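You operate a simulated robot arm through the tools that you are given. There is no shell and no other tool. Be economical: measure what you need, move in short steps, check, and stop when the job is done.

You are at the controls of a simulated robot arm. One attempt, no reset.

TASK
Shut the green pod in the pot and pump it to two bar.
Fine: lid on, latch locked, vent shut.
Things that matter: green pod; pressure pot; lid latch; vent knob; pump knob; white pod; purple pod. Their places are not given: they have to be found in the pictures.

Only the result counts: the job must be done as asked and must still hold three seconds after the hand-in. Knocking over, shifting, dropping, spilling or breaking anything else fails it. A push-on lid holds only when it is set on centred and level and pressed home; a screw cap is set on level and turned clockwise until tight.

THE ROBOT
A 7-joint arm with a two-finger parallel gripper, fixed in place. Base frame: the origin is at the foot of the arm, x ahead of it, y to its left, z up; the work surface is at about z = 0.88. Units: m, rad, N and s.
With the tool pointing down near the work surface it reaches from about 0.3 to 0.7 m from the base axis. Its first joint turns from -1.152 to 1.152 rad. Payload 1.57 kg.
The TCP is the grasp point between the finger pads, 0.03 m short of the fingertips. In the tool frame z runs along the fingers and y along their closing line. Largest opening 0.11 m; finger width 0.024, thickness 0.012; the body of the gripper, 0.048 by 0.112 m, starts 0.078 m behind the TCP.
Orientation is told as [roll, pitch, yaw] about the base's x, y, z axes, in that order, counted from this pose: with the fingers straight down and closing along the base's y, the tool's x points along the base's -x, its y along +y and its z along -z.

THE INTERFACE
- The arm moves only by the tool move_arm. Its argument "commands" is a list of rows, each an object (a shift or turn left out is 0, a gripper value left out holds the last) with "offset": the shift along the tool's x, y, z in m, a list of three; "delta_rot": the turn, a rotation vector about the tool's x, y, z in rad, a list of three; "jaw": the opening, from 0 (shut) to 1 (fully open). In form: [{"offset": [tx, ty, tz], "delta_rot": [rx, ry, rz], "jaw": jaw}, ...]. A call has 1 to 12 rows; each row is the pose to reach, as a shift and turn from the pose commanded when the call began, along the tool's axes at that moment. Each row takes 0.2 s and may step no farther than 0.05 m and 0.15 rad from the row before; otherwise, or with a gripper value out of range, the whole call is refused. Where a pose cannot be reached the arm comes as near as it can. A force on the tool above 90 N (or 10 N above the force at the start of the call, whichever is more), or a blocked arm, ends the call early, and 0.2 s more pass. The fingers move at their own pace (about 0.108 m/s each) and stop on an object; they squeeze with about 39 N. The grip force told is the motor's: it shows also when the fingers shut on nothing. Time passes only in rows, and 0.2 s behind the last, so rows that repeat a pose let the fingers close. It gives the time, the measured TCP pose, the force on the tool (base axes), the opening and the grip force at its end, in the units of the frame above (readings bear some noise).
- Cameras (640 x 400 px; columns grow to the right, rows downward): "scene" is fixed at [0.1609, -0.4054, 1.4235]; the picture's right is [0.67, -0.75, 0.00], its down [-0.31, -0.28, -0.91] and it looks along [0.68, 0.60, -0.42] (base axes); focal length 294 px, centre (320, 200). "wrist" rides on the gripper at [0.07, 0.016, -0.141] in the tool frame; the picture's right is [-0.23, 0.97, 0.00], its down [-0.86, -0.20, -0.48] and it looks along [-0.47, -0.11, 0.88] (tool axes); focal length 222 px, centre (320, 200).
- grab_frame(camera): a new picture of that camera. The clock stands still meanwhile.
- locate(camera, pixels): there is no depth. For up to 12 entries [column, row, z] of the newest picture of that camera ("zoom" is the newest enlarged one), the place [x, y] in the base frame at which the ray of that pixel passes the height z, good to about 0.003 m, but the place of the scene camera against the robot may be out by one fixed shift of up to 0.025 m in any direction. The clock stands still meanwhile.
- close_up(camera, box): a new picture of the part [left, top, right, bottom] of that camera's present view, enlarged. The clock stands still meanwhile.
- close_job(): hands the job in; it is judged then, once.

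Work in short steps. Measure before you move; look again where a grasp or a placing could have gone wrong, and mend it. You have 80 turns and 46 pictures in all, those below and enlarged ones among them. Open the gripper and draw the arm clear of the work before you hand the job in, unless the task says otherwise; then end with one line.

The tools are called after "Emit:" as name(argument=value, ...) on one line, values as JSON. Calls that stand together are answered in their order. move_arm: Moves the arm, as the interface text tells. Its arguments: {"type":"object","properties":{"commands":{"type":"array"}},"required":["commands"]} The other tools are called the same way: grab_frame (camera) takes a picture; locate (camera, pixels) gives the place at which the rays of pixels pass given heights; close_up (camera, box) takes an enlarged picture of a part of a camera's view; close_job () hands the job in.

At the start:

```text
clock: 0.0
eef_pos: [0.416, 0.0906, 1.2669]
ee_rot: [0.001, 0.001, 0.0]
contact_force: [0.0, 0.9, -0.3]
gripper_width: 0.1099
grip_force: 0.1
```

scene: 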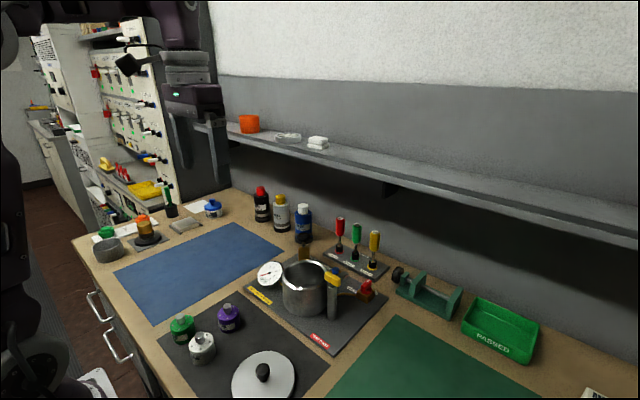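
wrist: 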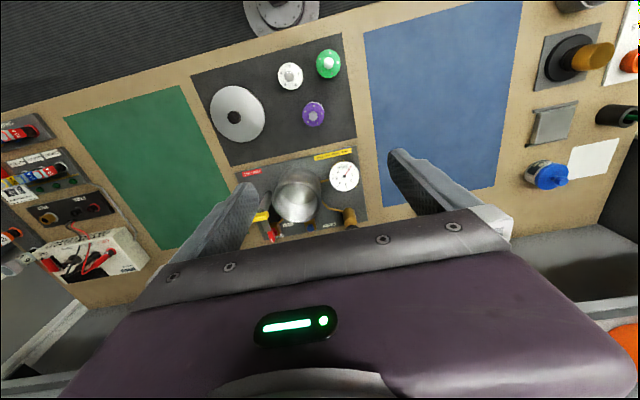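

The pictures show the pot near scene (303,290), the lid at (263,375), and the pods at (182,328), (203,348) and (229,318). I enlarge both views to read details.

Emit:
close_up(camera="scene", box=[230, 230, 410, 360])

Emit:
close_up(camera="wrist", box=[180, 30, 380, 250])

Emit:
close_up(camera="scene", box=[150, 290, 310, 400])

```text
3.08 times, centred on (320, 295) of scene
```

zoom: 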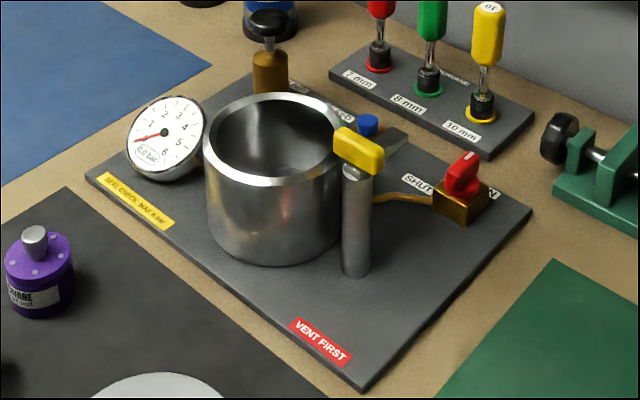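

```text
1.82 times, centred on (280, 140) of wrist
```

zoom: 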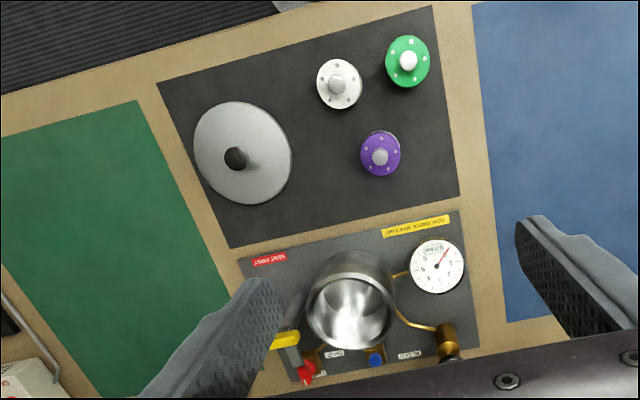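

```text
3.64 times, centred on (230, 345) of scene
```

zoom: 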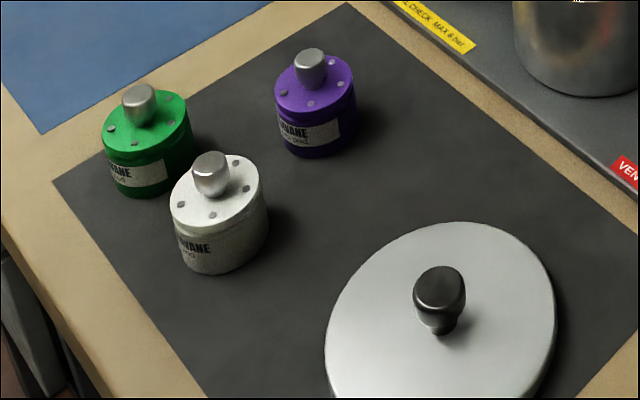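

Zoom gives good pixels. I locate the items with the wrist camera, at guessed heights, and the same with the scene camera to find heights.

Emit:
locate(camera="wrist", pixels=[[328.4, 63.6, 0.88], [328.4, 63.6, 0.94], [289.3, 76.8, 0.94], [313, 116.4, 0.94], [233.8, 116.9, 0.88], [233.8, 116.9, 0.93], [296.5, 199, 0.98], [260.8, 217.5, 1.0], [272.9, 233.4, 0.92], [310.8, 228, 0.9], [350.9, 228, 0.95], [346, 178, 0.92]])

Emit:
locate(camera="scene", pixels=[[205, 319, 0.94], [228, 309, 0.94], [204.5, 337.5, 0.94], [262, 370, 0.93], [262, 370, 0.88], [307, 266, 0.98], [330.5, 279, 1.0], [364, 288, 0.92], [338, 270, 0.9], [305, 238, 0.95], [270, 273, 0.92]])

```text
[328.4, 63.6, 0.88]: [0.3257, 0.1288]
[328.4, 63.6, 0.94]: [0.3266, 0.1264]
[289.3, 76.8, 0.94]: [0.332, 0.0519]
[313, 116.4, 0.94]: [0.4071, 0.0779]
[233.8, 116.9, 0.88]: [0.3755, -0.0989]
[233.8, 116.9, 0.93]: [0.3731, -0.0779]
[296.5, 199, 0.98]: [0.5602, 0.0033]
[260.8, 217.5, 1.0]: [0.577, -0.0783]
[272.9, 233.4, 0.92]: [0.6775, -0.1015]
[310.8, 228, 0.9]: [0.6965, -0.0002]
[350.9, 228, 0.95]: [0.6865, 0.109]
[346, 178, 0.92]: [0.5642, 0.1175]
```

```text
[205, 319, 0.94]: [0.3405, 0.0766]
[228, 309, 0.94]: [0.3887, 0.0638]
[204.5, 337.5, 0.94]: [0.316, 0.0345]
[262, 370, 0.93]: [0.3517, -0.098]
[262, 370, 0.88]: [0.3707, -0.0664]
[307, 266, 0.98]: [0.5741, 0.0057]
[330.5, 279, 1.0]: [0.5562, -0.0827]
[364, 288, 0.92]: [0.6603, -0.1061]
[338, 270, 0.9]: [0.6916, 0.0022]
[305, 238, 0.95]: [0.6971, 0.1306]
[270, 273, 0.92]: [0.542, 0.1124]
```

Wrist and scene agree with a shift of about (0.018, 0.015). I move over the pot station to read the labels near the pump, vent and latch.

Emit:
move_arm(commands=[{"offset": [-0.03, -0.015, 0.03]}, {"offset": [-0.06, -0.03, 0.06]}, {"offset": [-0.09, -0.045, 0.09]}, {"offset": [-0.12, -0.06, 0.12]}, {"offset": [-0.12, -0.06, 0.12]}])

Emit:
close_up(camera="wrist", box=[200, 60, 440, 250])

Emit:
close_up(camera="scene", box=[290, 240, 390, 305])

```text
clock: 1.2
eef_pos: [0.5358, 0.0297, 1.1472]
ee_rot: [0.0, 0.0, 0.002]
contact_force: [-0.4, 0.7, 0.5]
gripper_width: 0.1099
grip_force: 0.0
```

```text
2.11 times, centred on (320, 155) of wrist
```

zoom: 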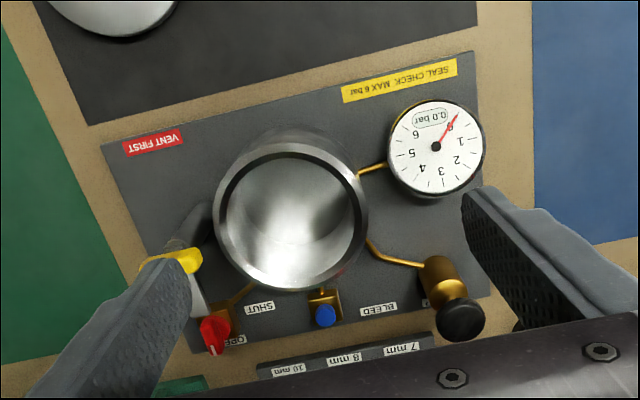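

```text
6.15 times, centred on (340, 272) of scene
```

zoom: 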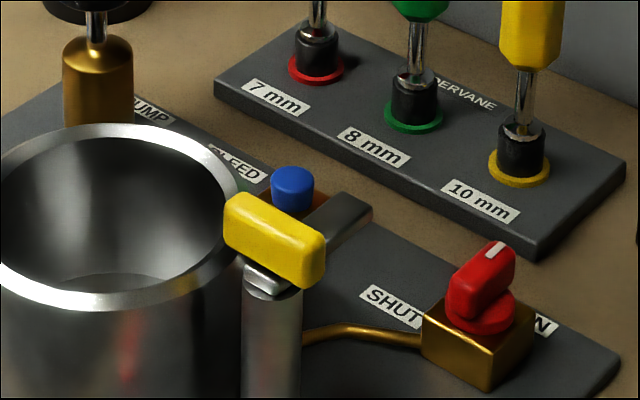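

The vent's mark points towards OPEN (+x), SHUT lies on +y; BLEED is the blue button, the pump is the brass plunger, the gauge reads 0.0. I leave the vent open for now and go above the green pod.

Emit:
move_arm(commands=[{"offset": [0.035, 0.016, 0.01]}, {"offset": [0.07, 0.032, 0.025]}, {"offset": [0.105, 0.048, 0.04]}, {"offset": [0.14, 0.064, 0.05]}, {"offset": [0.175, 0.08, 0.06]}, {"offset": [0.209, 0.096, 0.08]}, {"offset": [0.209, 0.096, 0.08]}])

Emit:
grab_frame(camera="wrist")

```text
clock: 2.8
eef_pos: [0.3272, 0.1272, 1.0663]
ee_rot: [0.001, 0.0, 0.0]
contact_force: [0.4, -0.5, 0.2]
gripper_width: 0.1099
grip_force: 0.0
```

```text
38 pictures are left
```

wrist: 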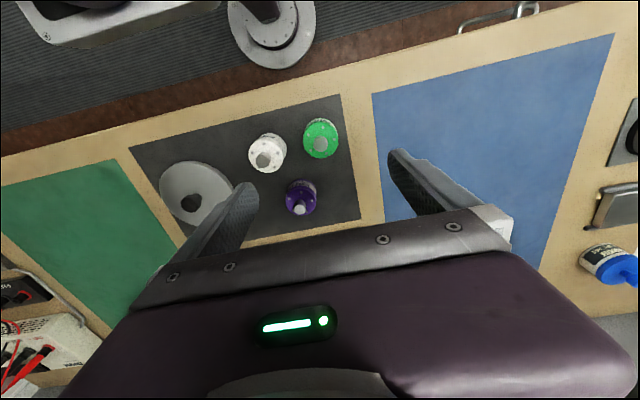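

The green pod shows at (321,140). I enlarge to measure its knob and body.

Emit:
close_up(camera="wrist", box=[230, 90, 360, 220])

```text
3.08 times, centred on (295, 155) of wrist
```

zoom: 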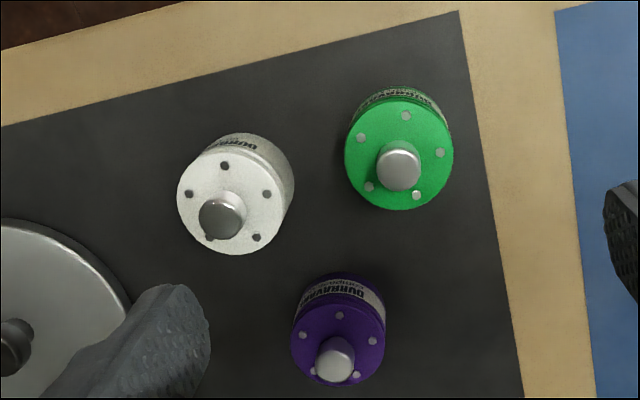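

I locate the knob top and lid disc of the green pod, plus neighbours, at several heights.

Emit:
locate(camera="zoom", pixels=[[400, 168, 0.94], [400, 168, 0.95], [399, 154, 0.92], [399, 154, 0.93], [345, 155, 0.925], [453, 155, 0.925], [399, 88, 0.88], [220, 217, 0.94], [335, 357, 0.94], [380, 168, 0.945], [420, 168, 0.945], [399, 210, 0.925]])

```text
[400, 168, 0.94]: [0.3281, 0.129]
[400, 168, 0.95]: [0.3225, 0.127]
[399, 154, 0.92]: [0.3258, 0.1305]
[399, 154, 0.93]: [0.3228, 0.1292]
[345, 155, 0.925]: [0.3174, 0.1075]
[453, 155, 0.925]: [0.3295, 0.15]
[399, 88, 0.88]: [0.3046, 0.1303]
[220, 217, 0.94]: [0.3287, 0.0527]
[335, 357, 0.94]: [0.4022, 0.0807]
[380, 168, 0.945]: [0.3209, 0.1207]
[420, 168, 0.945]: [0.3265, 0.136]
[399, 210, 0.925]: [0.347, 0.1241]
```

Green pod axis is about (0.327, 0.129), body 0.045 wide, lid about z 0.922, knob top about 0.942. I part-close the jaws and come down with fingertips just above the pod lid.

Emit:
move_arm(commands=[{"offset": [0.0, 0.002, 0.03], "jaw": 0.45}, {"offset": [0.0, 0.002, 0.06], "jaw": 0.45}, {"offset": [0.0, 0.002, 0.085], "jaw": 0.45}, {"offset": [0.0, 0.002, 0.098], "jaw": 0.45}, {"offset": [0.0, 0.002, 0.098], "jaw": 0.45}])

Emit:
close_up(camera="wrist", box=[220, 100, 420, 225])

Emit:
close_up(camera="scene", box=[130, 270, 250, 370])

```text
clock: 4.0
eef_pos: [0.3266, 0.1281, 0.968]
ee_rot: [0.0, 0.0, 0.0]
contact_force: [-0.7, 0.5, 0.3]
gripper_width: 0.0496
grip_force: 0.1
```

```text
3.20 times, centred on (320, 162) of wrist
```

zoom: 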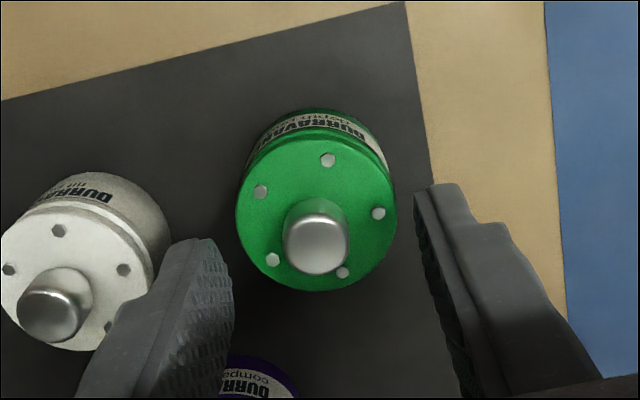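

```text
4.00 times, centred on (190, 320) of scene
```

zoom: 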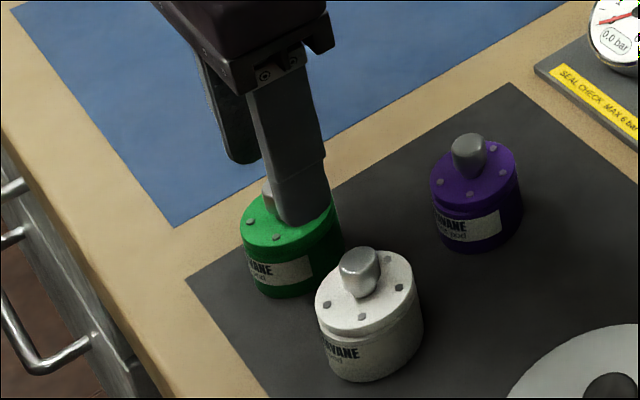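

Both fingers straddle the knob. I locate the knob top (zoom of wrist is no longer newest, so wrist pixels: knob top (319,176), lid disc centre (318,164)).

Emit:
locate(camera="wrist", pixels=[[319, 175.5, 0.935], [319, 175.5, 0.942], [319, 175.5, 0.95], [318.7, 166, 0.922], [318.7, 166, 0.93]])

Emit:
move_arm(commands=[{"offset": [0.0, 0.0, 0.006]}, {"offset": [0.0, 0.0, 0.006]}])

```text
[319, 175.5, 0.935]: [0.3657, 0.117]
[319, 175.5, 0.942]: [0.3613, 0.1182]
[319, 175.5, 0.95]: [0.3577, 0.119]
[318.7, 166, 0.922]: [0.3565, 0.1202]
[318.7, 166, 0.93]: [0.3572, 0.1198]
```

```text
clock: 4.6
eef_pos: [0.3272, 0.1287, 0.9625]
ee_rot: [0.0, 0.0, 0.002]
contact_force: [-0.2, 0.0, -0.1]
gripper_width: 0.0495
grip_force: 0.0
```

The locate used the older frame, so I computed by hand from the latest view: knob axis ≈ (0.3245, 0.128). I lower gently to z≈0.955, feel for contact and close.

Emit:
move_arm(commands=[{"offset": [0.002, 0.0, 0.004]}, {"offset": [0.002, 0.0, 0.007]}, {"offset": [0.002, 0.0, 0.007], "jaw": 0.0}, {"offset": [0.002, 0.0, 0.007], "jaw": 0.0}, {"offset": [0.002, 0.0, 0.007], "jaw": 0.0}])

Emit:
close_up(camera="scene", box=[130, 270, 250, 370])

```text
clock: 5.8
eef_pos: [0.3254, 0.1289, 0.9568]
ee_rot: [0.001, 0.0, -0.001]
contact_force: [-0.4, -0.3, 1.0]
gripper_width: 0.0171
grip_force: 32.0
```

```text
4.00 times, centred on (190, 320) of scene
```

zoom: 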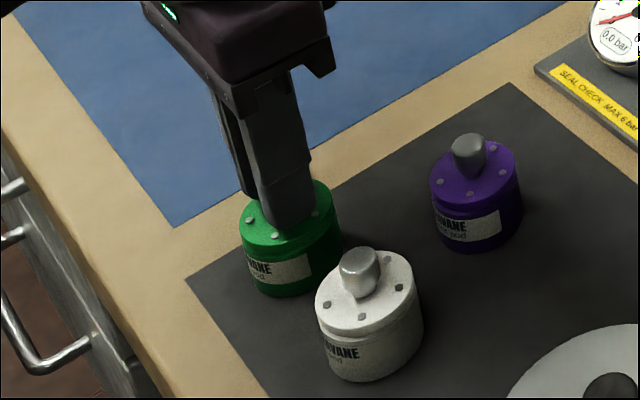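

Knob is held (width 0.0171). I lift to z≈1.12 and carry it beside the pot for a look, keeping well above everything.

Emit:
move_arm(commands=[{"offset": [0, 0, -0.03]}, {"offset": [0, 0, -0.075]}, {"offset": [0, 0, -0.12]}, {"offset": [0, 0, -0.163]}, {"offset": [-0.04, 0, -0.163]}, {"offset": [-0.08, 0, -0.163]}, {"offset": [-0.12, -0.005, -0.163]}, {"offset": [-0.16, -0.01, -0.163]}, {"offset": [-0.2, -0.02, -0.163]}, {"offset": [-0.235, -0.02, -0.163]}, {"offset": [-0.235, -0.02, -0.163]}])

Emit:
grab_frame(camera="wrist")

Emit:
grab_frame(camera="scene")

```text
clock: 8.2
eef_pos: [0.5598, 0.108, 1.1174]
ee_rot: [0.0, 0.0, -0.001]
contact_force: [0.2, 0.1, -2.1]
gripper_width: 0.0168
grip_force: 32.2
```

```text
33 pictures are left
```

wrist: 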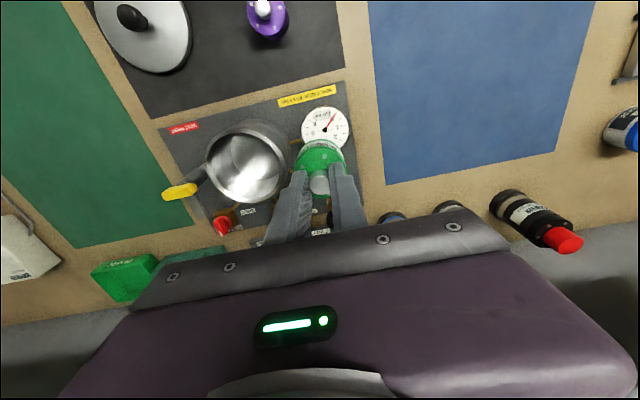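

```text
32 pictures are left
```

scene: 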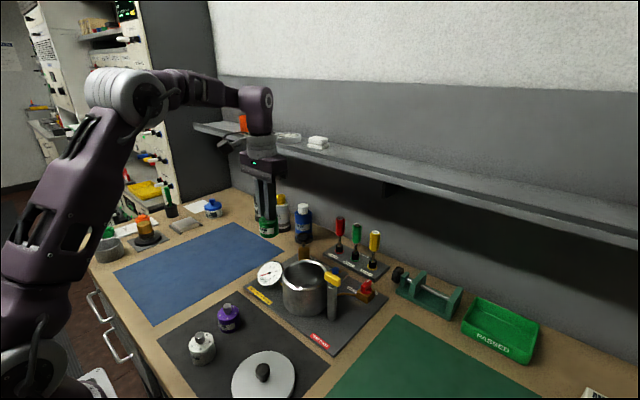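

The pod hangs upright. I enlarge the pot at (245,165) in the wrist view for a precise rim position.

Emit:
close_up(camera="wrist", box=[155, 90, 295, 240])

```text
2.67 times, centred on (225, 165) of wrist
```

zoom: 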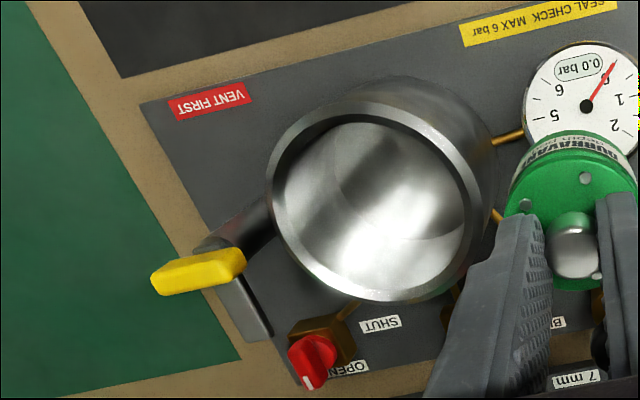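

I locate the rim centre, edges, latch handle, bar tip and vent knob at candidate heights.

Emit:
locate(camera="zoom", pixels=[[373, 203, 0.95], [373, 203, 0.97], [373, 203, 0.99], [266, 190, 0.97], [482, 220, 0.97], [197, 272, 0.97], [197, 272, 1.0], [240, 257, 1.0], [155, 285, 1.0], [258, 335, 0.98], [318, 350, 0.92], [307, 385, 0.92]])

```text
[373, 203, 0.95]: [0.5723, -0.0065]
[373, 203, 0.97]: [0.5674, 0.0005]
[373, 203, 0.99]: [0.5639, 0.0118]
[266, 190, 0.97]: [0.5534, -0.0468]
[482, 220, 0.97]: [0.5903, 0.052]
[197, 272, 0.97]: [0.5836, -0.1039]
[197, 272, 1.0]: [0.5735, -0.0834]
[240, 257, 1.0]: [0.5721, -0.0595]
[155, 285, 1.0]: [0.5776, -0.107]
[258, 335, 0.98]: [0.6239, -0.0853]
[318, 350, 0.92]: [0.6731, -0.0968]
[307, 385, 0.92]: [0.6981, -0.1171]
```

The views agree: rim centre (0.567, 0.0005), top z≈0.97, outer width 0.105. I move over it and lower to z≈1.0 for a check.

Emit:
move_arm(commands=[{"offset": [-0.003, -0.04, 0]}, {"offset": [-0.007, -0.08, 0]}, {"offset": [-0.007, -0.1078, 0]}, {"offset": [-0.007, -0.1078, 0.03]}, {"offset": [-0.007, -0.1078, 0.06]}, {"offset": [-0.007, -0.1078, 0.06]}])

Emit:
close_up(camera="wrist", box=[220, 80, 420, 225])

Emit:
close_up(camera="scene", box=[230, 220, 390, 340])

```text
clock: 9.6
eef_pos: [0.5679, 0.0029, 1.0582]
ee_rot: [0.0, -0.001, 0.001]
contact_force: [-0.6, 0.3, -1.6]
gripper_width: 0.017
grip_force: 32.2
```

```text
2.76 times, centred on (320, 152) of wrist
```

zoom: 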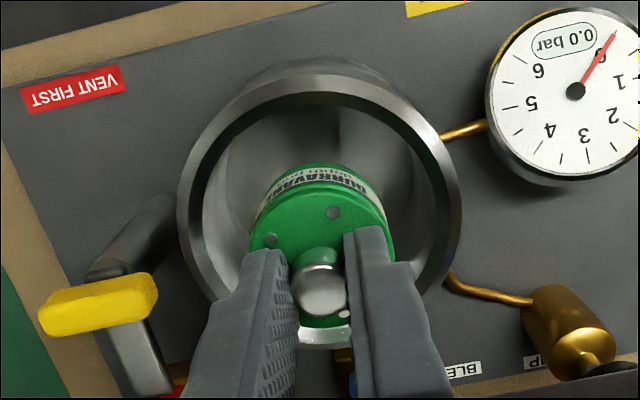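

```text
3.33 times, centred on (310, 280) of scene
```

zoom: 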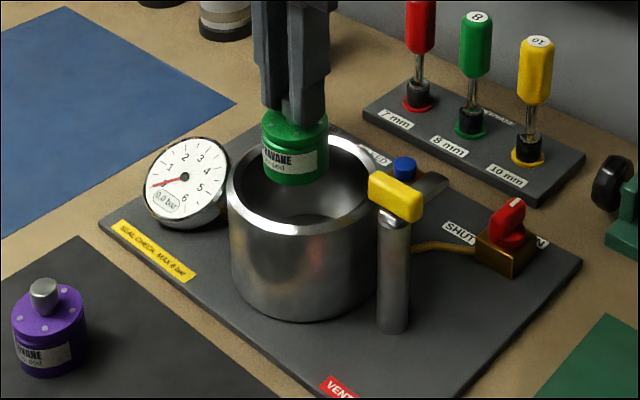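

Pod is centred over the rim. I lower it in, slowly near the floor, watching the force.

Emit:
move_arm(commands=[{"offset": [0, -0.001, 0.025]}, {"offset": [0, -0.001, 0.05]}, {"offset": [0, -0.001, 0.07]}, {"offset": [0, -0.001, 0.078]}, {"offset": [0, -0.001, 0.082]}, {"offset": [0, -0.001, 0.082]}])

```text
clock: 11.0
eef_pos: [0.5673, -0.0001, 0.977]
ee_rot: [-0.002, -0.001, 0.001]
contact_force: [-0.2, 0.4, -1.0]
gripper_width: 0.0164
grip_force: 31.3
```

No contact yet; I go on down in 2 mm steps.

Emit:
move_arm(commands=[{"offset": [0, 0, 0.002]}, {"offset": [0, 0, 0.004]}, {"offset": [0, 0, 0.004]}])

Emit:
move_arm(commands=[{"offset": [0, 0, 0.002]}, {"offset": [0, 0, 0.004]}, {"offset": [0, 0, 0.004]}])

```text
clock: 11.8
eef_pos: [0.5661, 0.0009, 0.9732]
ee_rot: [0.001, -0.001, 0.003]
contact_force: [-2.7, 0.5, 11.5]
gripper_width: 0.0165
grip_force: 32.2
```

```text
clock: 12.6
eef_pos: [0.569, -0.0, 0.9697]
ee_rot: [-0.001, -0.003, 0.001]
contact_force: [2.3, 1.3, 33.3]
gripper_width: 0.0168
grip_force: 31.2
```

Contact (33 N), the pod stands on the floor. I ease up 6 mm, open to 0.04 m and rise straight out.

Emit:
move_arm(commands=[{"offset": [0, 0, -0.005]}, {"offset": [0, 0, -0.005], "jaw": 0.36}, {"offset": [0, 0, -0.005], "jaw": 0.36}, {"offset": [0, 0, -0.005], "jaw": 0.36}, {"offset": [0, 0, -0.03], "jaw": 0.36}, {"offset": [0, 0, -0.07], "jaw": 0.36}, {"offset": [0, 0, -0.11], "jaw": 0.36}, {"offset": [0, 0, -0.15], "jaw": 0.36}, {"offset": [0, 0, -0.15], "jaw": 0.36}])

Emit:
close_up(camera="wrist", box=[210, 80, 410, 225])

```text
clock: 14.6
eef_pos: [0.568, -0.0006, 1.1196]
ee_rot: [0.001, 0.0, -0.001]
contact_force: [0.2, -0.4, -1.1]
gripper_width: 0.0395
grip_force: 0.0
```

```text
2.76 times, centred on (310, 152) of wrist
```

zoom: 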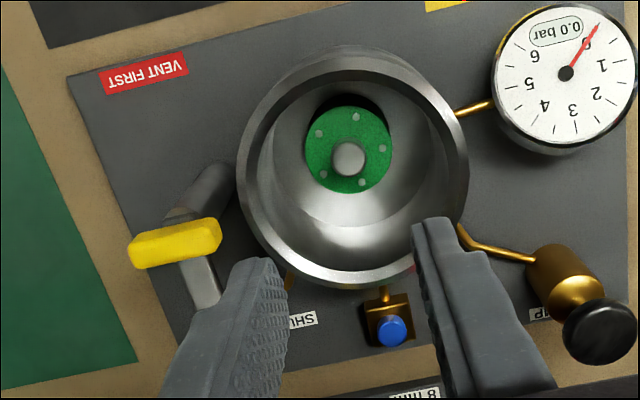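

Pod stands upright in the pot. Now over to the lid at about (0.375, -0.085).

Emit:
move_arm(commands=[{"offset": [0.04, -0.017, 0]}, {"offset": [0.08, -0.034, 0]}, {"offset": [0.12, -0.051, 0]}, {"offset": [0.16, -0.068, 0]}, {"offset": [0.193, -0.085, 0.02]}, {"offset": [0.193, -0.085, 0.06]}, {"offset": [0.193, -0.085, 0.06]}])

Emit:
close_up(camera="wrist", box=[220, 50, 420, 225])

Emit:
close_up(camera="scene", box=[190, 300, 340, 400])

```text
clock: 16.2
eef_pos: [0.3749, -0.0852, 1.0577]
ee_rot: [0.0, 0.0, -0.001]
contact_force: [1.2, 0.0, 0.0]
gripper_width: 0.0398
grip_force: 0.0
```

```text
2.29 times, centred on (320, 138) of wrist
```

zoom: 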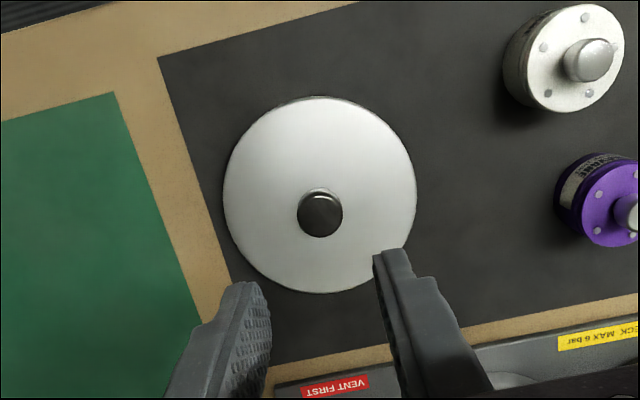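

```text
4.00 times, centred on (265, 350) of scene
```

zoom: 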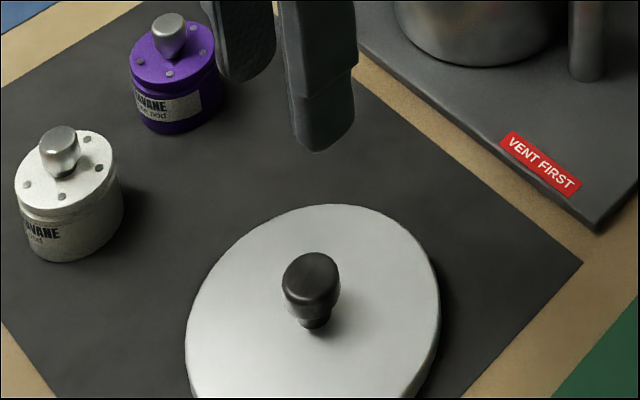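

Lid disc centre ≈ (0.371, -0.085), knob about 0.025 wide. I come down around the knob, then look for the lid's surface.

Emit:
move_arm(commands=[{"offset": [0.003, 0, 0.04]}, {"offset": [0.003, 0, 0.08]}, {"offset": [0.003, 0, 0.105]}, {"offset": [0.003, 0, 0.112]}, {"offset": [0.003, 0, 0.112]}])

Emit:
close_up(camera="wrist", box=[220, 50, 420, 225])

Emit:
close_up(camera="scene", box=[190, 300, 340, 400])

```text
clock: 17.4
eef_pos: [0.3712, -0.0851, 0.9457]
ee_rot: [0.001, 0.0, 0.001]
contact_force: [0.6, 0.3, -0.2]
gripper_width: 0.0395
grip_force: 0.0
```

```text
2.29 times, centred on (320, 138) of wrist
```

zoom: 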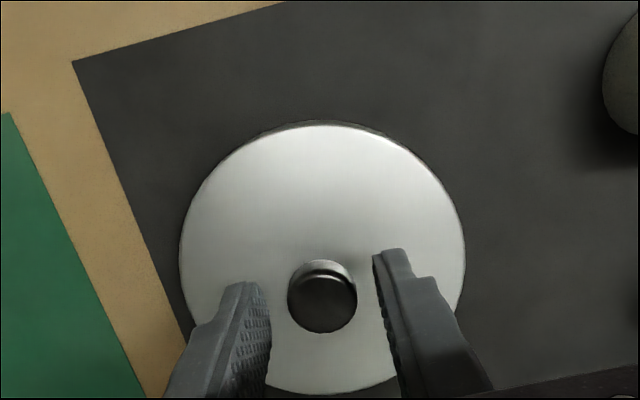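

```text
4.00 times, centred on (265, 350) of scene
```

zoom: 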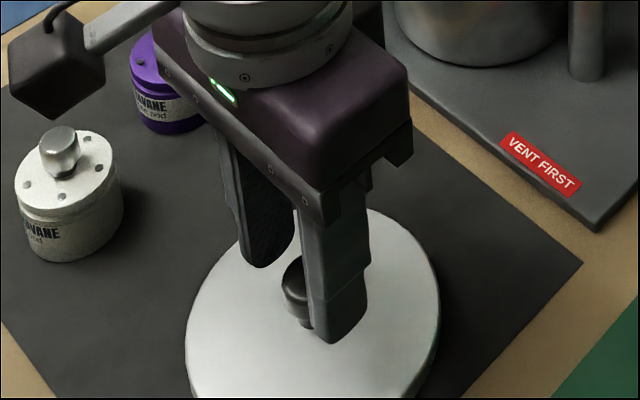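

Knob top is near z 0.929, between the fingers. I lower further in small steps, to TCP ≈ 0.933.

Emit:
move_arm(commands=[{"offset": [0.001, 0, 0.004]}, {"offset": [0.001, 0, 0.008]}, {"offset": [0.001, 0, 0.012]}, {"offset": [0.001, 0, 0.012]}])

Emit:
close_up(camera="scene", box=[225, 330, 305, 390])

```text
clock: 18.4
eef_pos: [0.3717, -0.0846, 0.9343]
ee_rot: [0.0, 0.0, 0.001]
contact_force: [-0.6, 0.2, 0.6]
gripper_width: 0.0394
grip_force: 0.0
```

```text
6.67 times, centred on (265, 360) of scene
```

zoom: 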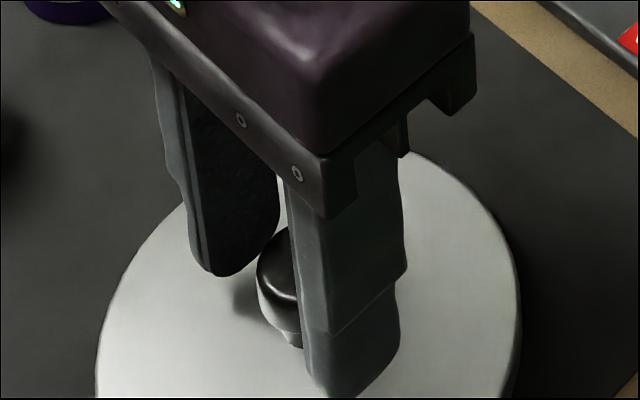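

The fingertips straddle the knob down to near the lid surface. I close here.

Emit:
move_arm(commands=[{"offset": [0, 0, 0], "jaw": 0.1}, {"offset": [0, 0, 0], "jaw": 0.0}, {"offset": [0, 0, 0], "jaw": 0.0}, {"offset": [0, 0, 0], "jaw": 0.0}])

Emit:
close_up(camera="wrist", box=[220, 50, 420, 225])

```text
clock: 19.4
eef_pos: [0.3709, -0.0859, 0.9354]
ee_rot: [-0.001, 0.002, 0.002]
contact_force: [-0.8, -0.6, 1.0]
gripper_width: 0.0252
grip_force: 36.8
```

```text
2.29 times, centred on (320, 138) of wrist
```

zoom: 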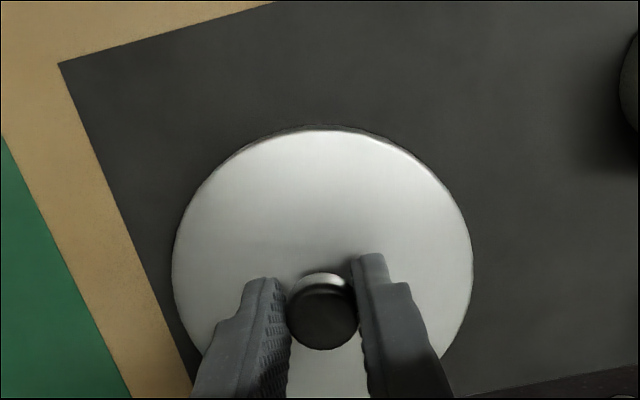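

Lid knob is held (0.0252). I lift to z≈1.12 and carry it towards the pot.

Emit:
move_arm(commands=[{"offset": [0, 0, -0.02]}, {"offset": [0, 0, -0.06]}, {"offset": [0, 0, -0.105]}, {"offset": [0, 0, -0.15]}, {"offset": [0, 0, -0.185]}, {"offset": [-0.04, 0.02, -0.185]}, {"offset": [-0.08, 0.04, -0.185]}, {"offset": [-0.12, 0.06, -0.185]}, {"offset": [-0.16, 0.08, -0.185]}, {"offset": [-0.199, 0.087, -0.185]}, {"offset": [-0.199, 0.087, -0.185]}])

Emit:
grab_frame(camera="wrist")

Emit:
close_up(camera="scene", box=[230, 200, 410, 330])

```text
clock: 21.8
eef_pos: [0.5698, 0.0036, 1.1195]
ee_rot: [-0.001, 0.0, 0.001]
contact_force: [-0.3, 0.1, -1.4]
gripper_width: 0.0247
grip_force: 36.4
```

```text
21 pictures are left
```

wrist: 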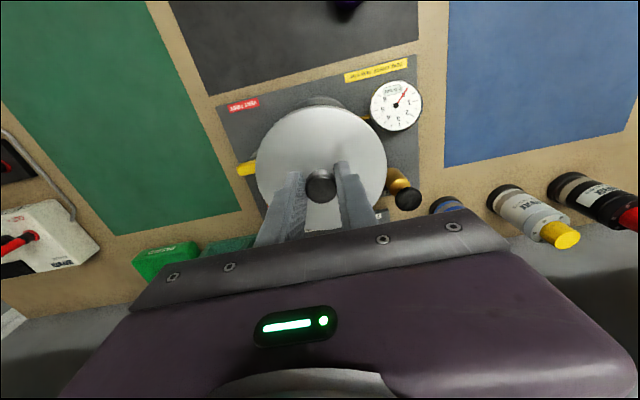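

```text
3.08 times, centred on (320, 265) of scene
```

zoom: 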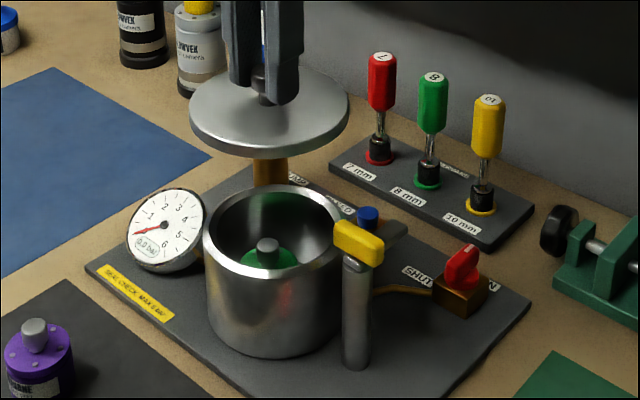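

The lid hangs level; lid centre is about (-0.002, +0.0015) from the TCP. I shift 2 mm in y and descend to just above the rim and handle height, then check.

Emit:
move_arm(commands=[{"offset": [0, -0.002, 0.03]}, {"offset": [0, -0.002, 0.055]}, {"offset": [0, -0.002, 0.075]}, {"offset": [0, -0.002, 0.075]}])

Emit:
close_up(camera="scene", box=[250, 230, 370, 320])

Emit:
close_up(camera="wrist", box=[220, 60, 420, 225])

```text
clock: 22.8
eef_pos: [0.5692, 0.001, 1.0446]
ee_rot: [0.001, 0.0, 0.001]
contact_force: [-0.2, 0.2, -1.5]
gripper_width: 0.0251
grip_force: 36.9
```

```text
4.44 times, centred on (310, 275) of scene
```

zoom: 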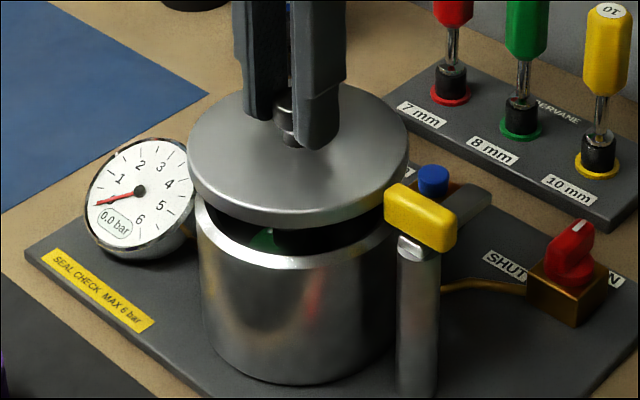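

```text
2.42 times, centred on (320, 142) of wrist
```

zoom: 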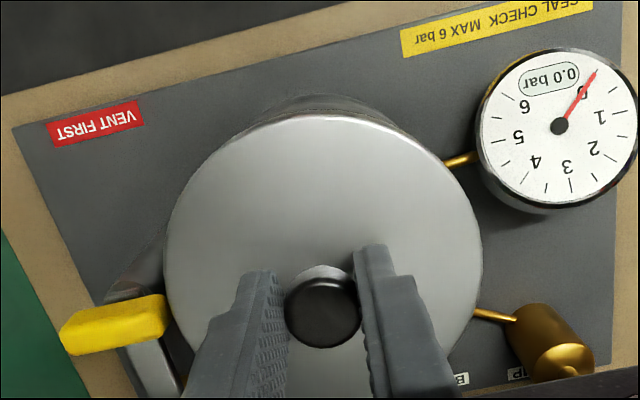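

Lid looks centred over the rim with a hair of clearance to the yellow handle. I descend in small steps watching force.

Emit:
move_arm(commands=[{"offset": [-0.001, 0, 0.004]}, {"offset": [-0.001, 0, 0.008]}, {"offset": [-0.001, 0, 0.012]}, {"offset": [-0.001, 0, 0.015]}, {"offset": [-0.001, 0, 0.015]}])

```text
clock: 24.0
eef_pos: [0.5714, -0.0002, 1.0288]
ee_rot: [-0.001, 0.0, -0.001]
contact_force: [0.3, 0.2, -1.9]
gripper_width: 0.025
grip_force: 36.1
```

Emit:
move_arm(commands=[{"offset": [0, 0, 0.002]}, {"offset": [0, 0, 0.004]}, {"offset": [0, 0, 0.006]}, {"offset": [0, 0, 0.008]}, {"offset": [0, 0, 0.008]}])

Emit:
close_up(camera="scene", box=[250, 230, 370, 320])

```text
clock: 25.2
eef_pos: [0.5718, -0.0004, 1.0217]
ee_rot: [0.0, -0.001, 0.0]
contact_force: [-0.4, 0.2, -2.2]
gripper_width: 0.0249
grip_force: 36.4
```

```text
4.44 times, centred on (310, 275) of scene
```

zoom: 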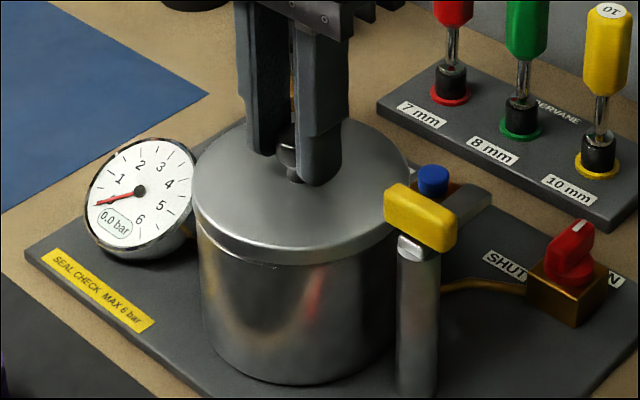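

Nearly down and centred. I continue in 1.5 mm steps to contact and press.

Emit:
move_arm(commands=[{"offset": [0, 0, 0.002]}, {"offset": [0, 0, 0.004]}, {"offset": [0, 0, 0.006]}, {"offset": [0, 0, 0.008]}, {"offset": [0, 0, 0.008]}])

```text
clock: 26.4
eef_pos: [0.5718, 0.0002, 1.0152]
ee_rot: [0.001, -0.007, 0.001]
contact_force: [-11.8, 2.2, 49.1]
gripper_width: 0.0255
grip_force: 36.5
```

Firm contact at 49 N. I press a bit more and look whether it is seated.

Emit:
move_arm(commands=[{"offset": [0, 0, 0.002]}, {"offset": [0, 0, 0.004]}, {"offset": [0, 0, 0.004]}])

Emit:
close_up(camera="scene", box=[250, 230, 370, 320])

```text
clock: 27.2
eef_pos: [0.5711, 0.0005, 1.0115]
ee_rot: [0.001, -0.007, 0.002]
contact_force: [1.9, 1.9, 49.9]
gripper_width: 0.0252
grip_force: 36.4
```

```text
4.44 times, centred on (310, 275) of scene
```

zoom: 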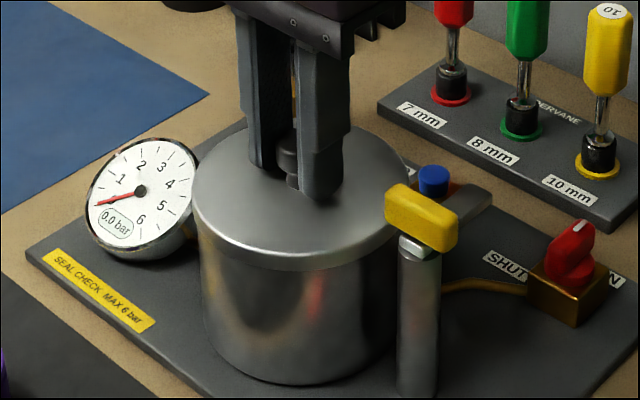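

The lid appears level and home. I release, rise, close the fingers, and will press on the knob top to make sure.

Emit:
move_arm(commands=[{"offset": [0, 0, -0.004], "jaw": 0.4}, {"offset": [0, 0, -0.004], "jaw": 0.4}, {"offset": [0, 0, -0.004], "jaw": 0.4}, {"offset": [0, 0, -0.03], "jaw": 0.4}, {"offset": [0, 0, -0.07], "jaw": 0.4}, {"offset": [0, 0, -0.07], "jaw": 0.0}, {"offset": [0, 0, -0.07], "jaw": 0.0}, {"offset": [0.001, 0, -0.045], "jaw": 0.0}, {"offset": [0.001, 0, -0.035], "jaw": 0.0}])

Emit:
close_up(camera="wrist", box=[220, 60, 420, 225])

```text
clock: 29.2
eef_pos: [0.57, 0.0003, 1.0446]
ee_rot: [0.001, -0.001, 0.003]
contact_force: [-0.3, -1.2, 0.0]
gripper_width: 0.0
grip_force: 21.2
```

```text
2.42 times, centred on (320, 142) of wrist
```

zoom: 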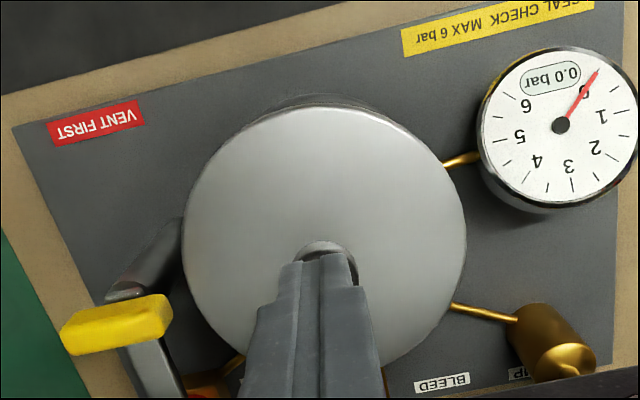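

Fingers are over the knob. I press down on it until a firm force shows.

Emit:
move_arm(commands=[{"offset": [0, 0, 0.004]}, {"offset": [0, 0, 0.008]}, {"offset": [0, 0, 0.012]}, {"offset": [0, 0, 0.015]}, {"offset": [0, 0, 0.018]}, {"offset": [0, 0, 0.018]}])

```text
clock: 30.4
eef_pos: [0.57, 0.0007, 1.0342]
ee_rot: [-0.001, -0.009, 0.001]
contact_force: [-14.2, 1.8, 21.9]
gripper_width: 0.0001
grip_force: 21.2
stopped in row 5: the force on the tool passed its limit (the readings are from after the stop); the commanded pose is now the measured one
```

Contact at TCP 1.034. Press further.

Emit:
move_arm(commands=[{"offset": [0, 0, 0.003]}, {"offset": [0, 0, 0.006]}, {"offset": [0, 0, 0.008]}, {"offset": [0, 0, 0.008]}])

```text
clock: 31.0
eef_pos: [0.5708, -0.0003, 1.0335]
ee_rot: [-0.002, -0.012, 0.002]
contact_force: [-16.9, 0.9, 23.7]
gripper_width: 0.0
grip_force: 21.6
stopped in row 2: the force on the tool passed its limit (the readings are from after the stop); the commanded pose is now the measured one
```

The press reached the limit without the lid giving: it is home. I rise and move above the latch handle with jaws wide.

Emit:
move_arm(commands=[{"offset": [0, 0, -0.04], "jaw": 0}, {"offset": [0, 0, -0.07], "jaw": 0.5}, {"offset": [-0.002, -0.04, -0.07], "jaw": 0.73}, {"offset": [-0.004, -0.083, -0.07], "jaw": 0.73}, {"offset": [-0.004, -0.083, -0.05], "jaw": 0.73}, {"offset": [-0.004, -0.083, -0.05], "jaw": 0.73}])

Emit:
close_up(camera="wrist", box=[220, 90, 420, 225])

Emit:
close_up(camera="scene", box=[270, 240, 380, 330])

```text
clock: 32.4
eef_pos: [0.5736, -0.083, 1.0841]
ee_rot: [-0.001, -0.015, 0.002]
contact_force: [-0.7, 0.9, -0.2]
gripper_width: 0.0803
grip_force: 0.0
```

```text
2.96 times, centred on (320, 158) of wrist
```

zoom: 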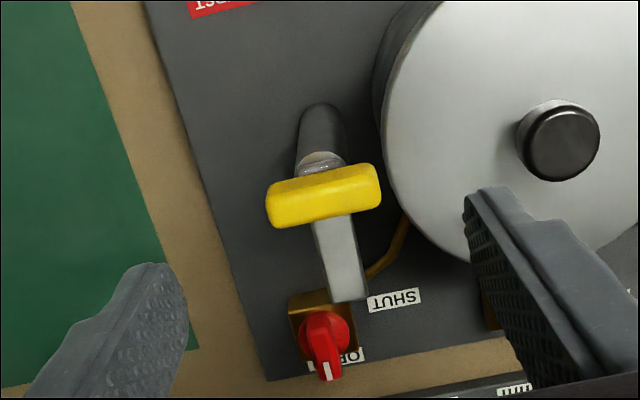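

```text
4.44 times, centred on (325, 285) of scene
```

zoom: 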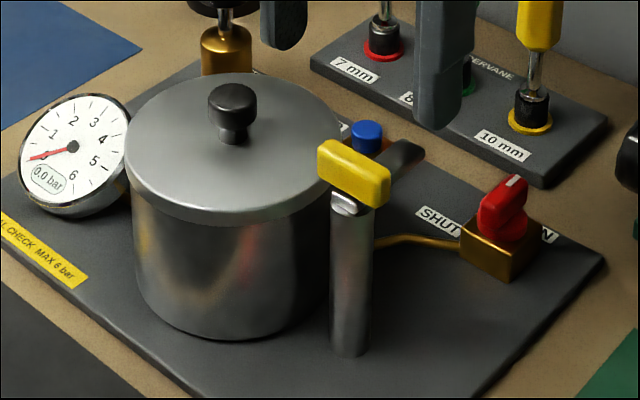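

The handle centre ≈ (0.572, -0.082), lying along y, with the bar beneath pointing to +x. I level the tool, lower so the fingers straddle the handle's ends, and close.

Emit:
move_arm(commands=[{"offset": [0.002, 0.001, 0.0], "delta_rot": [0, 0.015, 0]}, {"offset": [0.001, 0.001, 0.03], "delta_rot": [0, 0.015, 0]}, {"offset": [0.001, 0.001, 0.055], "delta_rot": [0, 0.015, 0]}, {"offset": [0.001, 0.001, 0.066], "delta_rot": [0, 0.015, 0]}, {"offset": [0.001, 0.001, 0.073], "delta_rot": [0, 0.015, 0]}, {"offset": [0.001, 0.001, 0.073], "delta_rot": [0, 0.015, 0]}])

Emit:
close_up(camera="scene", box=[290, 230, 380, 300])

```text
clock: 33.8
eef_pos: [0.5744, -0.0819, 1.01]
ee_rot: [-0.001, 0.0, 0.002]
contact_force: [-0.6, -0.4, -0.1]
gripper_width: 0.0805
grip_force: 0.1
```

```text
5.71 times, centred on (335, 265) of scene
```

zoom: 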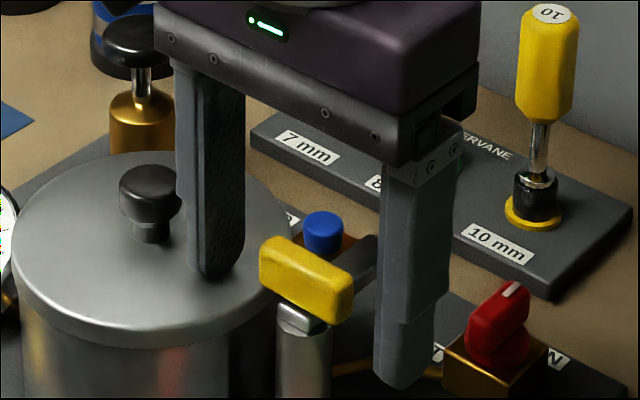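

Fingers straddle the handle's ends just above the lid. I close on it.

Emit:
move_arm(commands=[{"offset": [0.002, 0, 0], "jaw": 0.4}, {"offset": [0.002, 0, 0], "jaw": 0.2}, {"offset": [0.002, 0, 0], "jaw": 0.2}, {"offset": [0.002, 0, 0], "jaw": 0.2}])

```text
clock: 34.8
eef_pos: [0.5719, -0.0821, 1.0114]
ee_rot: [-0.001, 0.0, 0.002]
contact_force: [3.7, 2.0, -0.6]
gripper_width: 0.0397
grip_force: 44.8
```

Gripped (0.040). I turn anticlockwise from above in steps.

Emit:
move_arm(commands=[{"delta_rot": [0, 0, -0.14]}, {"delta_rot": [0, 0, -0.28]}, {"delta_rot": [0, 0, -0.42]}, {"delta_rot": [0, 0, -0.56]}, {"delta_rot": [0, 0, -0.56]}])

Emit:
close_up(camera="scene", box=[290, 230, 380, 300])

```text
clock: 36.0
eef_pos: [0.5738, -0.0834, 1.0095]
ee_rot: [-0.001, 0.001, 0.565]
contact_force: [5.0, -2.9, 4.2]
gripper_width: 0.0397
grip_force: 44.7
```

```text
5.71 times, centred on (335, 265) of scene
```

zoom: 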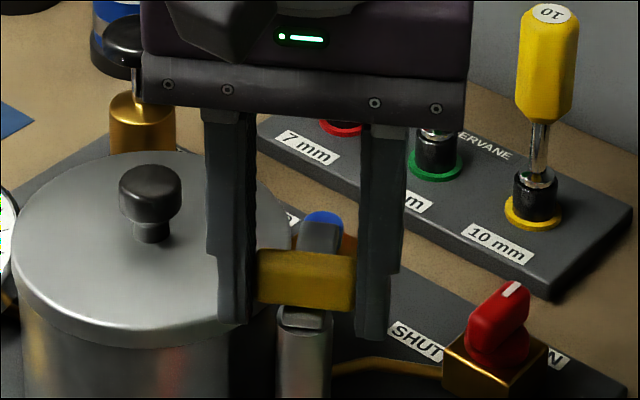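

The latch turns along with low force. I continue to 90°.

Emit:
move_arm(commands=[{"delta_rot": [0, 0, -0.14]}, {"delta_rot": [0, 0, -0.28]}, {"delta_rot": [0, 0, -0.42]}, {"delta_rot": [0, 0, -0.56]}, {"delta_rot": [0, 0, -0.7]}, {"delta_rot": [0, 0, -0.84]}, {"delta_rot": [0, 0, -0.98]}, {"delta_rot": [0, 0, -1.01]}, {"delta_rot": [0, 0, -1.01]}])

Emit:
close_up(camera="scene", box=[270, 230, 380, 310])

```text
clock: 38.0
eef_pos: [0.5751, -0.0831, 1.0105]
ee_rot: [-0.001, 0.005, 1.571]
contact_force: [28.9, -26.2, 2.5]
gripper_width: 0.0398
grip_force: 44.6
```

```text
5.00 times, centred on (325, 270) of scene
```

zoom: 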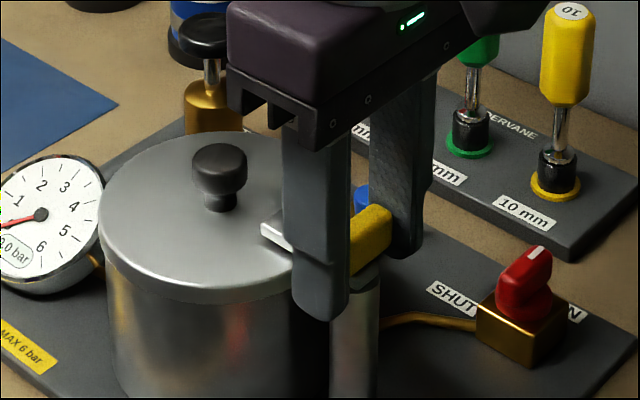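

The bar now lies over the lid. I turn a little more to see whether a stop is reached.

Emit:
move_arm(commands=[{"delta_rot": [0, 0, -0.06]}, {"delta_rot": [0, 0, -0.12]}, {"delta_rot": [0, 0, -0.12]}])

```text
clock: 38.8
eef_pos: [0.5736, -0.0796, 1.0101]
ee_rot: [0.001, -0.001, 1.693]
contact_force: [22.4, 3.7, -1.7]
gripper_width: 0.0419
grip_force: 11.0
```

Grip widened: the handle stopped against its end while the tool turned on. I release, rise, and turn the tool back.

Emit:
move_arm(commands=[{"delta_rot": [0, 0, 0.1]}, {"delta_rot": [0, 0, 0.1], "jaw": 0.75}, {"delta_rot": [0, 0, 0.1], "jaw": 0.75}, {"delta_rot": [0, 0, 0.1], "jaw": 0.75}, {"offset": [0, 0, -0.04], "delta_rot": [0, 0, 0.1], "jaw": 0.75}, {"offset": [0, 0, -0.08], "delta_rot": [0, 0, 0.1], "jaw": 0.75}, {"offset": [0, 0, -0.11], "delta_rot": [0, 0, 0.24], "jaw": 0.5}, {"offset": [0, 0, -0.11], "delta_rot": [0, 0, 0.38], "jaw": 0.5}, {"offset": [0, 0, -0.11], "delta_rot": [0, 0, 0.52], "jaw": 0.5}, {"offset": [0, 0, -0.11], "delta_rot": [0, 0, 0.66], "jaw": 0.5}, {"offset": [0, 0, -0.11], "delta_rot": [0, 0, 0.8], "jaw": 0.5}])

Emit:
close_up(camera="scene", box=[270, 230, 380, 310])

```text
clock: 41.2
eef_pos: [0.574, -0.0827, 1.1194]
ee_rot: [0.001, 0.002, 0.892]
contact_force: [0.3, -0.7, 0.3]
gripper_width: 0.0551
grip_force: 0.0
```

```text
5.00 times, centred on (325, 270) of scene
```

zoom: 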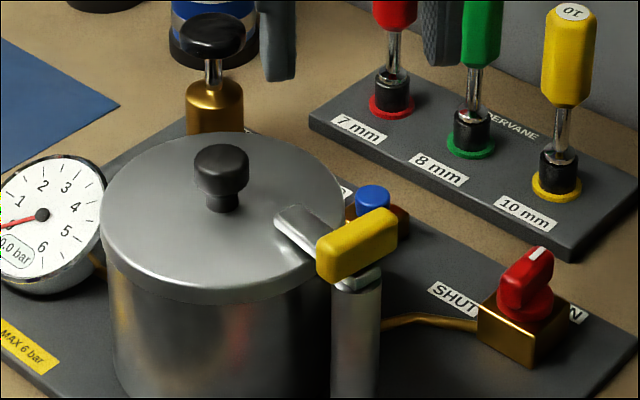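

The latch bar holds the lid at its stop. Next the vent knob near (0.676, -0.101); I check how close the screwdrivers stand, using the fixed scene camera.

Emit:
locate(camera="scene", pixels=[[372, 265, 0.91], [375, 236, 1.0], [375, 236, 0.98], [356, 256, 0.91], [365.5, 292, 0.915], [366, 283, 0.935], [305, 240, 0.97], [305, 240, 0.96]])

Emit:
move_arm(commands=[{"delta_rot": [0, 0, 0.14]}, {"delta_rot": [0, 0, 0.28]}, {"delta_rot": [0, 0, 0.42]}, {"delta_rot": [0, 0, 0.56]}, {"delta_rot": [0, 0, 0.7]}, {"delta_rot": [0, 0, 0.84]}, {"delta_rot": [0, 0, 0.892]}, {"delta_rot": [0, 0, 0.892]}])

```text
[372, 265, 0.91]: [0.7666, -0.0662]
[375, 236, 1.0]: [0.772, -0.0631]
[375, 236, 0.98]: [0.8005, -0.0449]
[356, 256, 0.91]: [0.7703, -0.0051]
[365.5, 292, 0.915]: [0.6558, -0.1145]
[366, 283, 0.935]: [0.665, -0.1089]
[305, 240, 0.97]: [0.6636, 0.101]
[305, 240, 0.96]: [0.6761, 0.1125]
```

```text
clock: 43.0
eef_pos: [0.5728, -0.0818, 1.1213]
ee_rot: [-0.002, 0.001, -0.001]
contact_force: [0.0, 0.6, 1.0]
gripper_width: 0.0552
grip_force: 0.0
```

Screwdrivers are 10 cm away, clear. I move above the vent knob, jaws at 0.055, and look.

Emit:
move_arm(commands=[{"offset": [-0.035, -0.006, 0]}, {"offset": [-0.07, -0.012, 0]}, {"offset": [-0.103, -0.019, 0]}, {"offset": [-0.103, -0.019, 0.045]}, {"offset": [-0.103, -0.019, 0.09]}, {"offset": [-0.103, -0.019, 0.12]}, {"offset": [-0.103, -0.019, 0.12]}])

Emit:
close_up(camera="wrist", box=[240, 110, 400, 225])

```text
clock: 44.6
eef_pos: [0.6748, -0.1008, 1.0001]
ee_rot: [-0.002, 0.002, 0.002]
contact_force: [-0.3, 0.6, -0.2]
gripper_width: 0.0548
grip_force: 0.0
out of reach, approached as far as the arm can: row 2, 3, 4, 5
```

```text
3.48 times, centred on (320, 168) of wrist
```

zoom: 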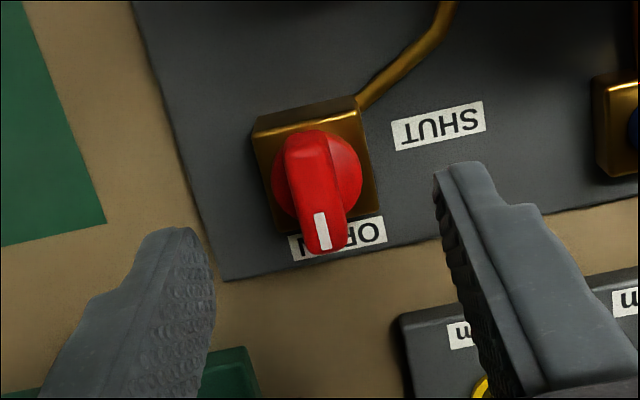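

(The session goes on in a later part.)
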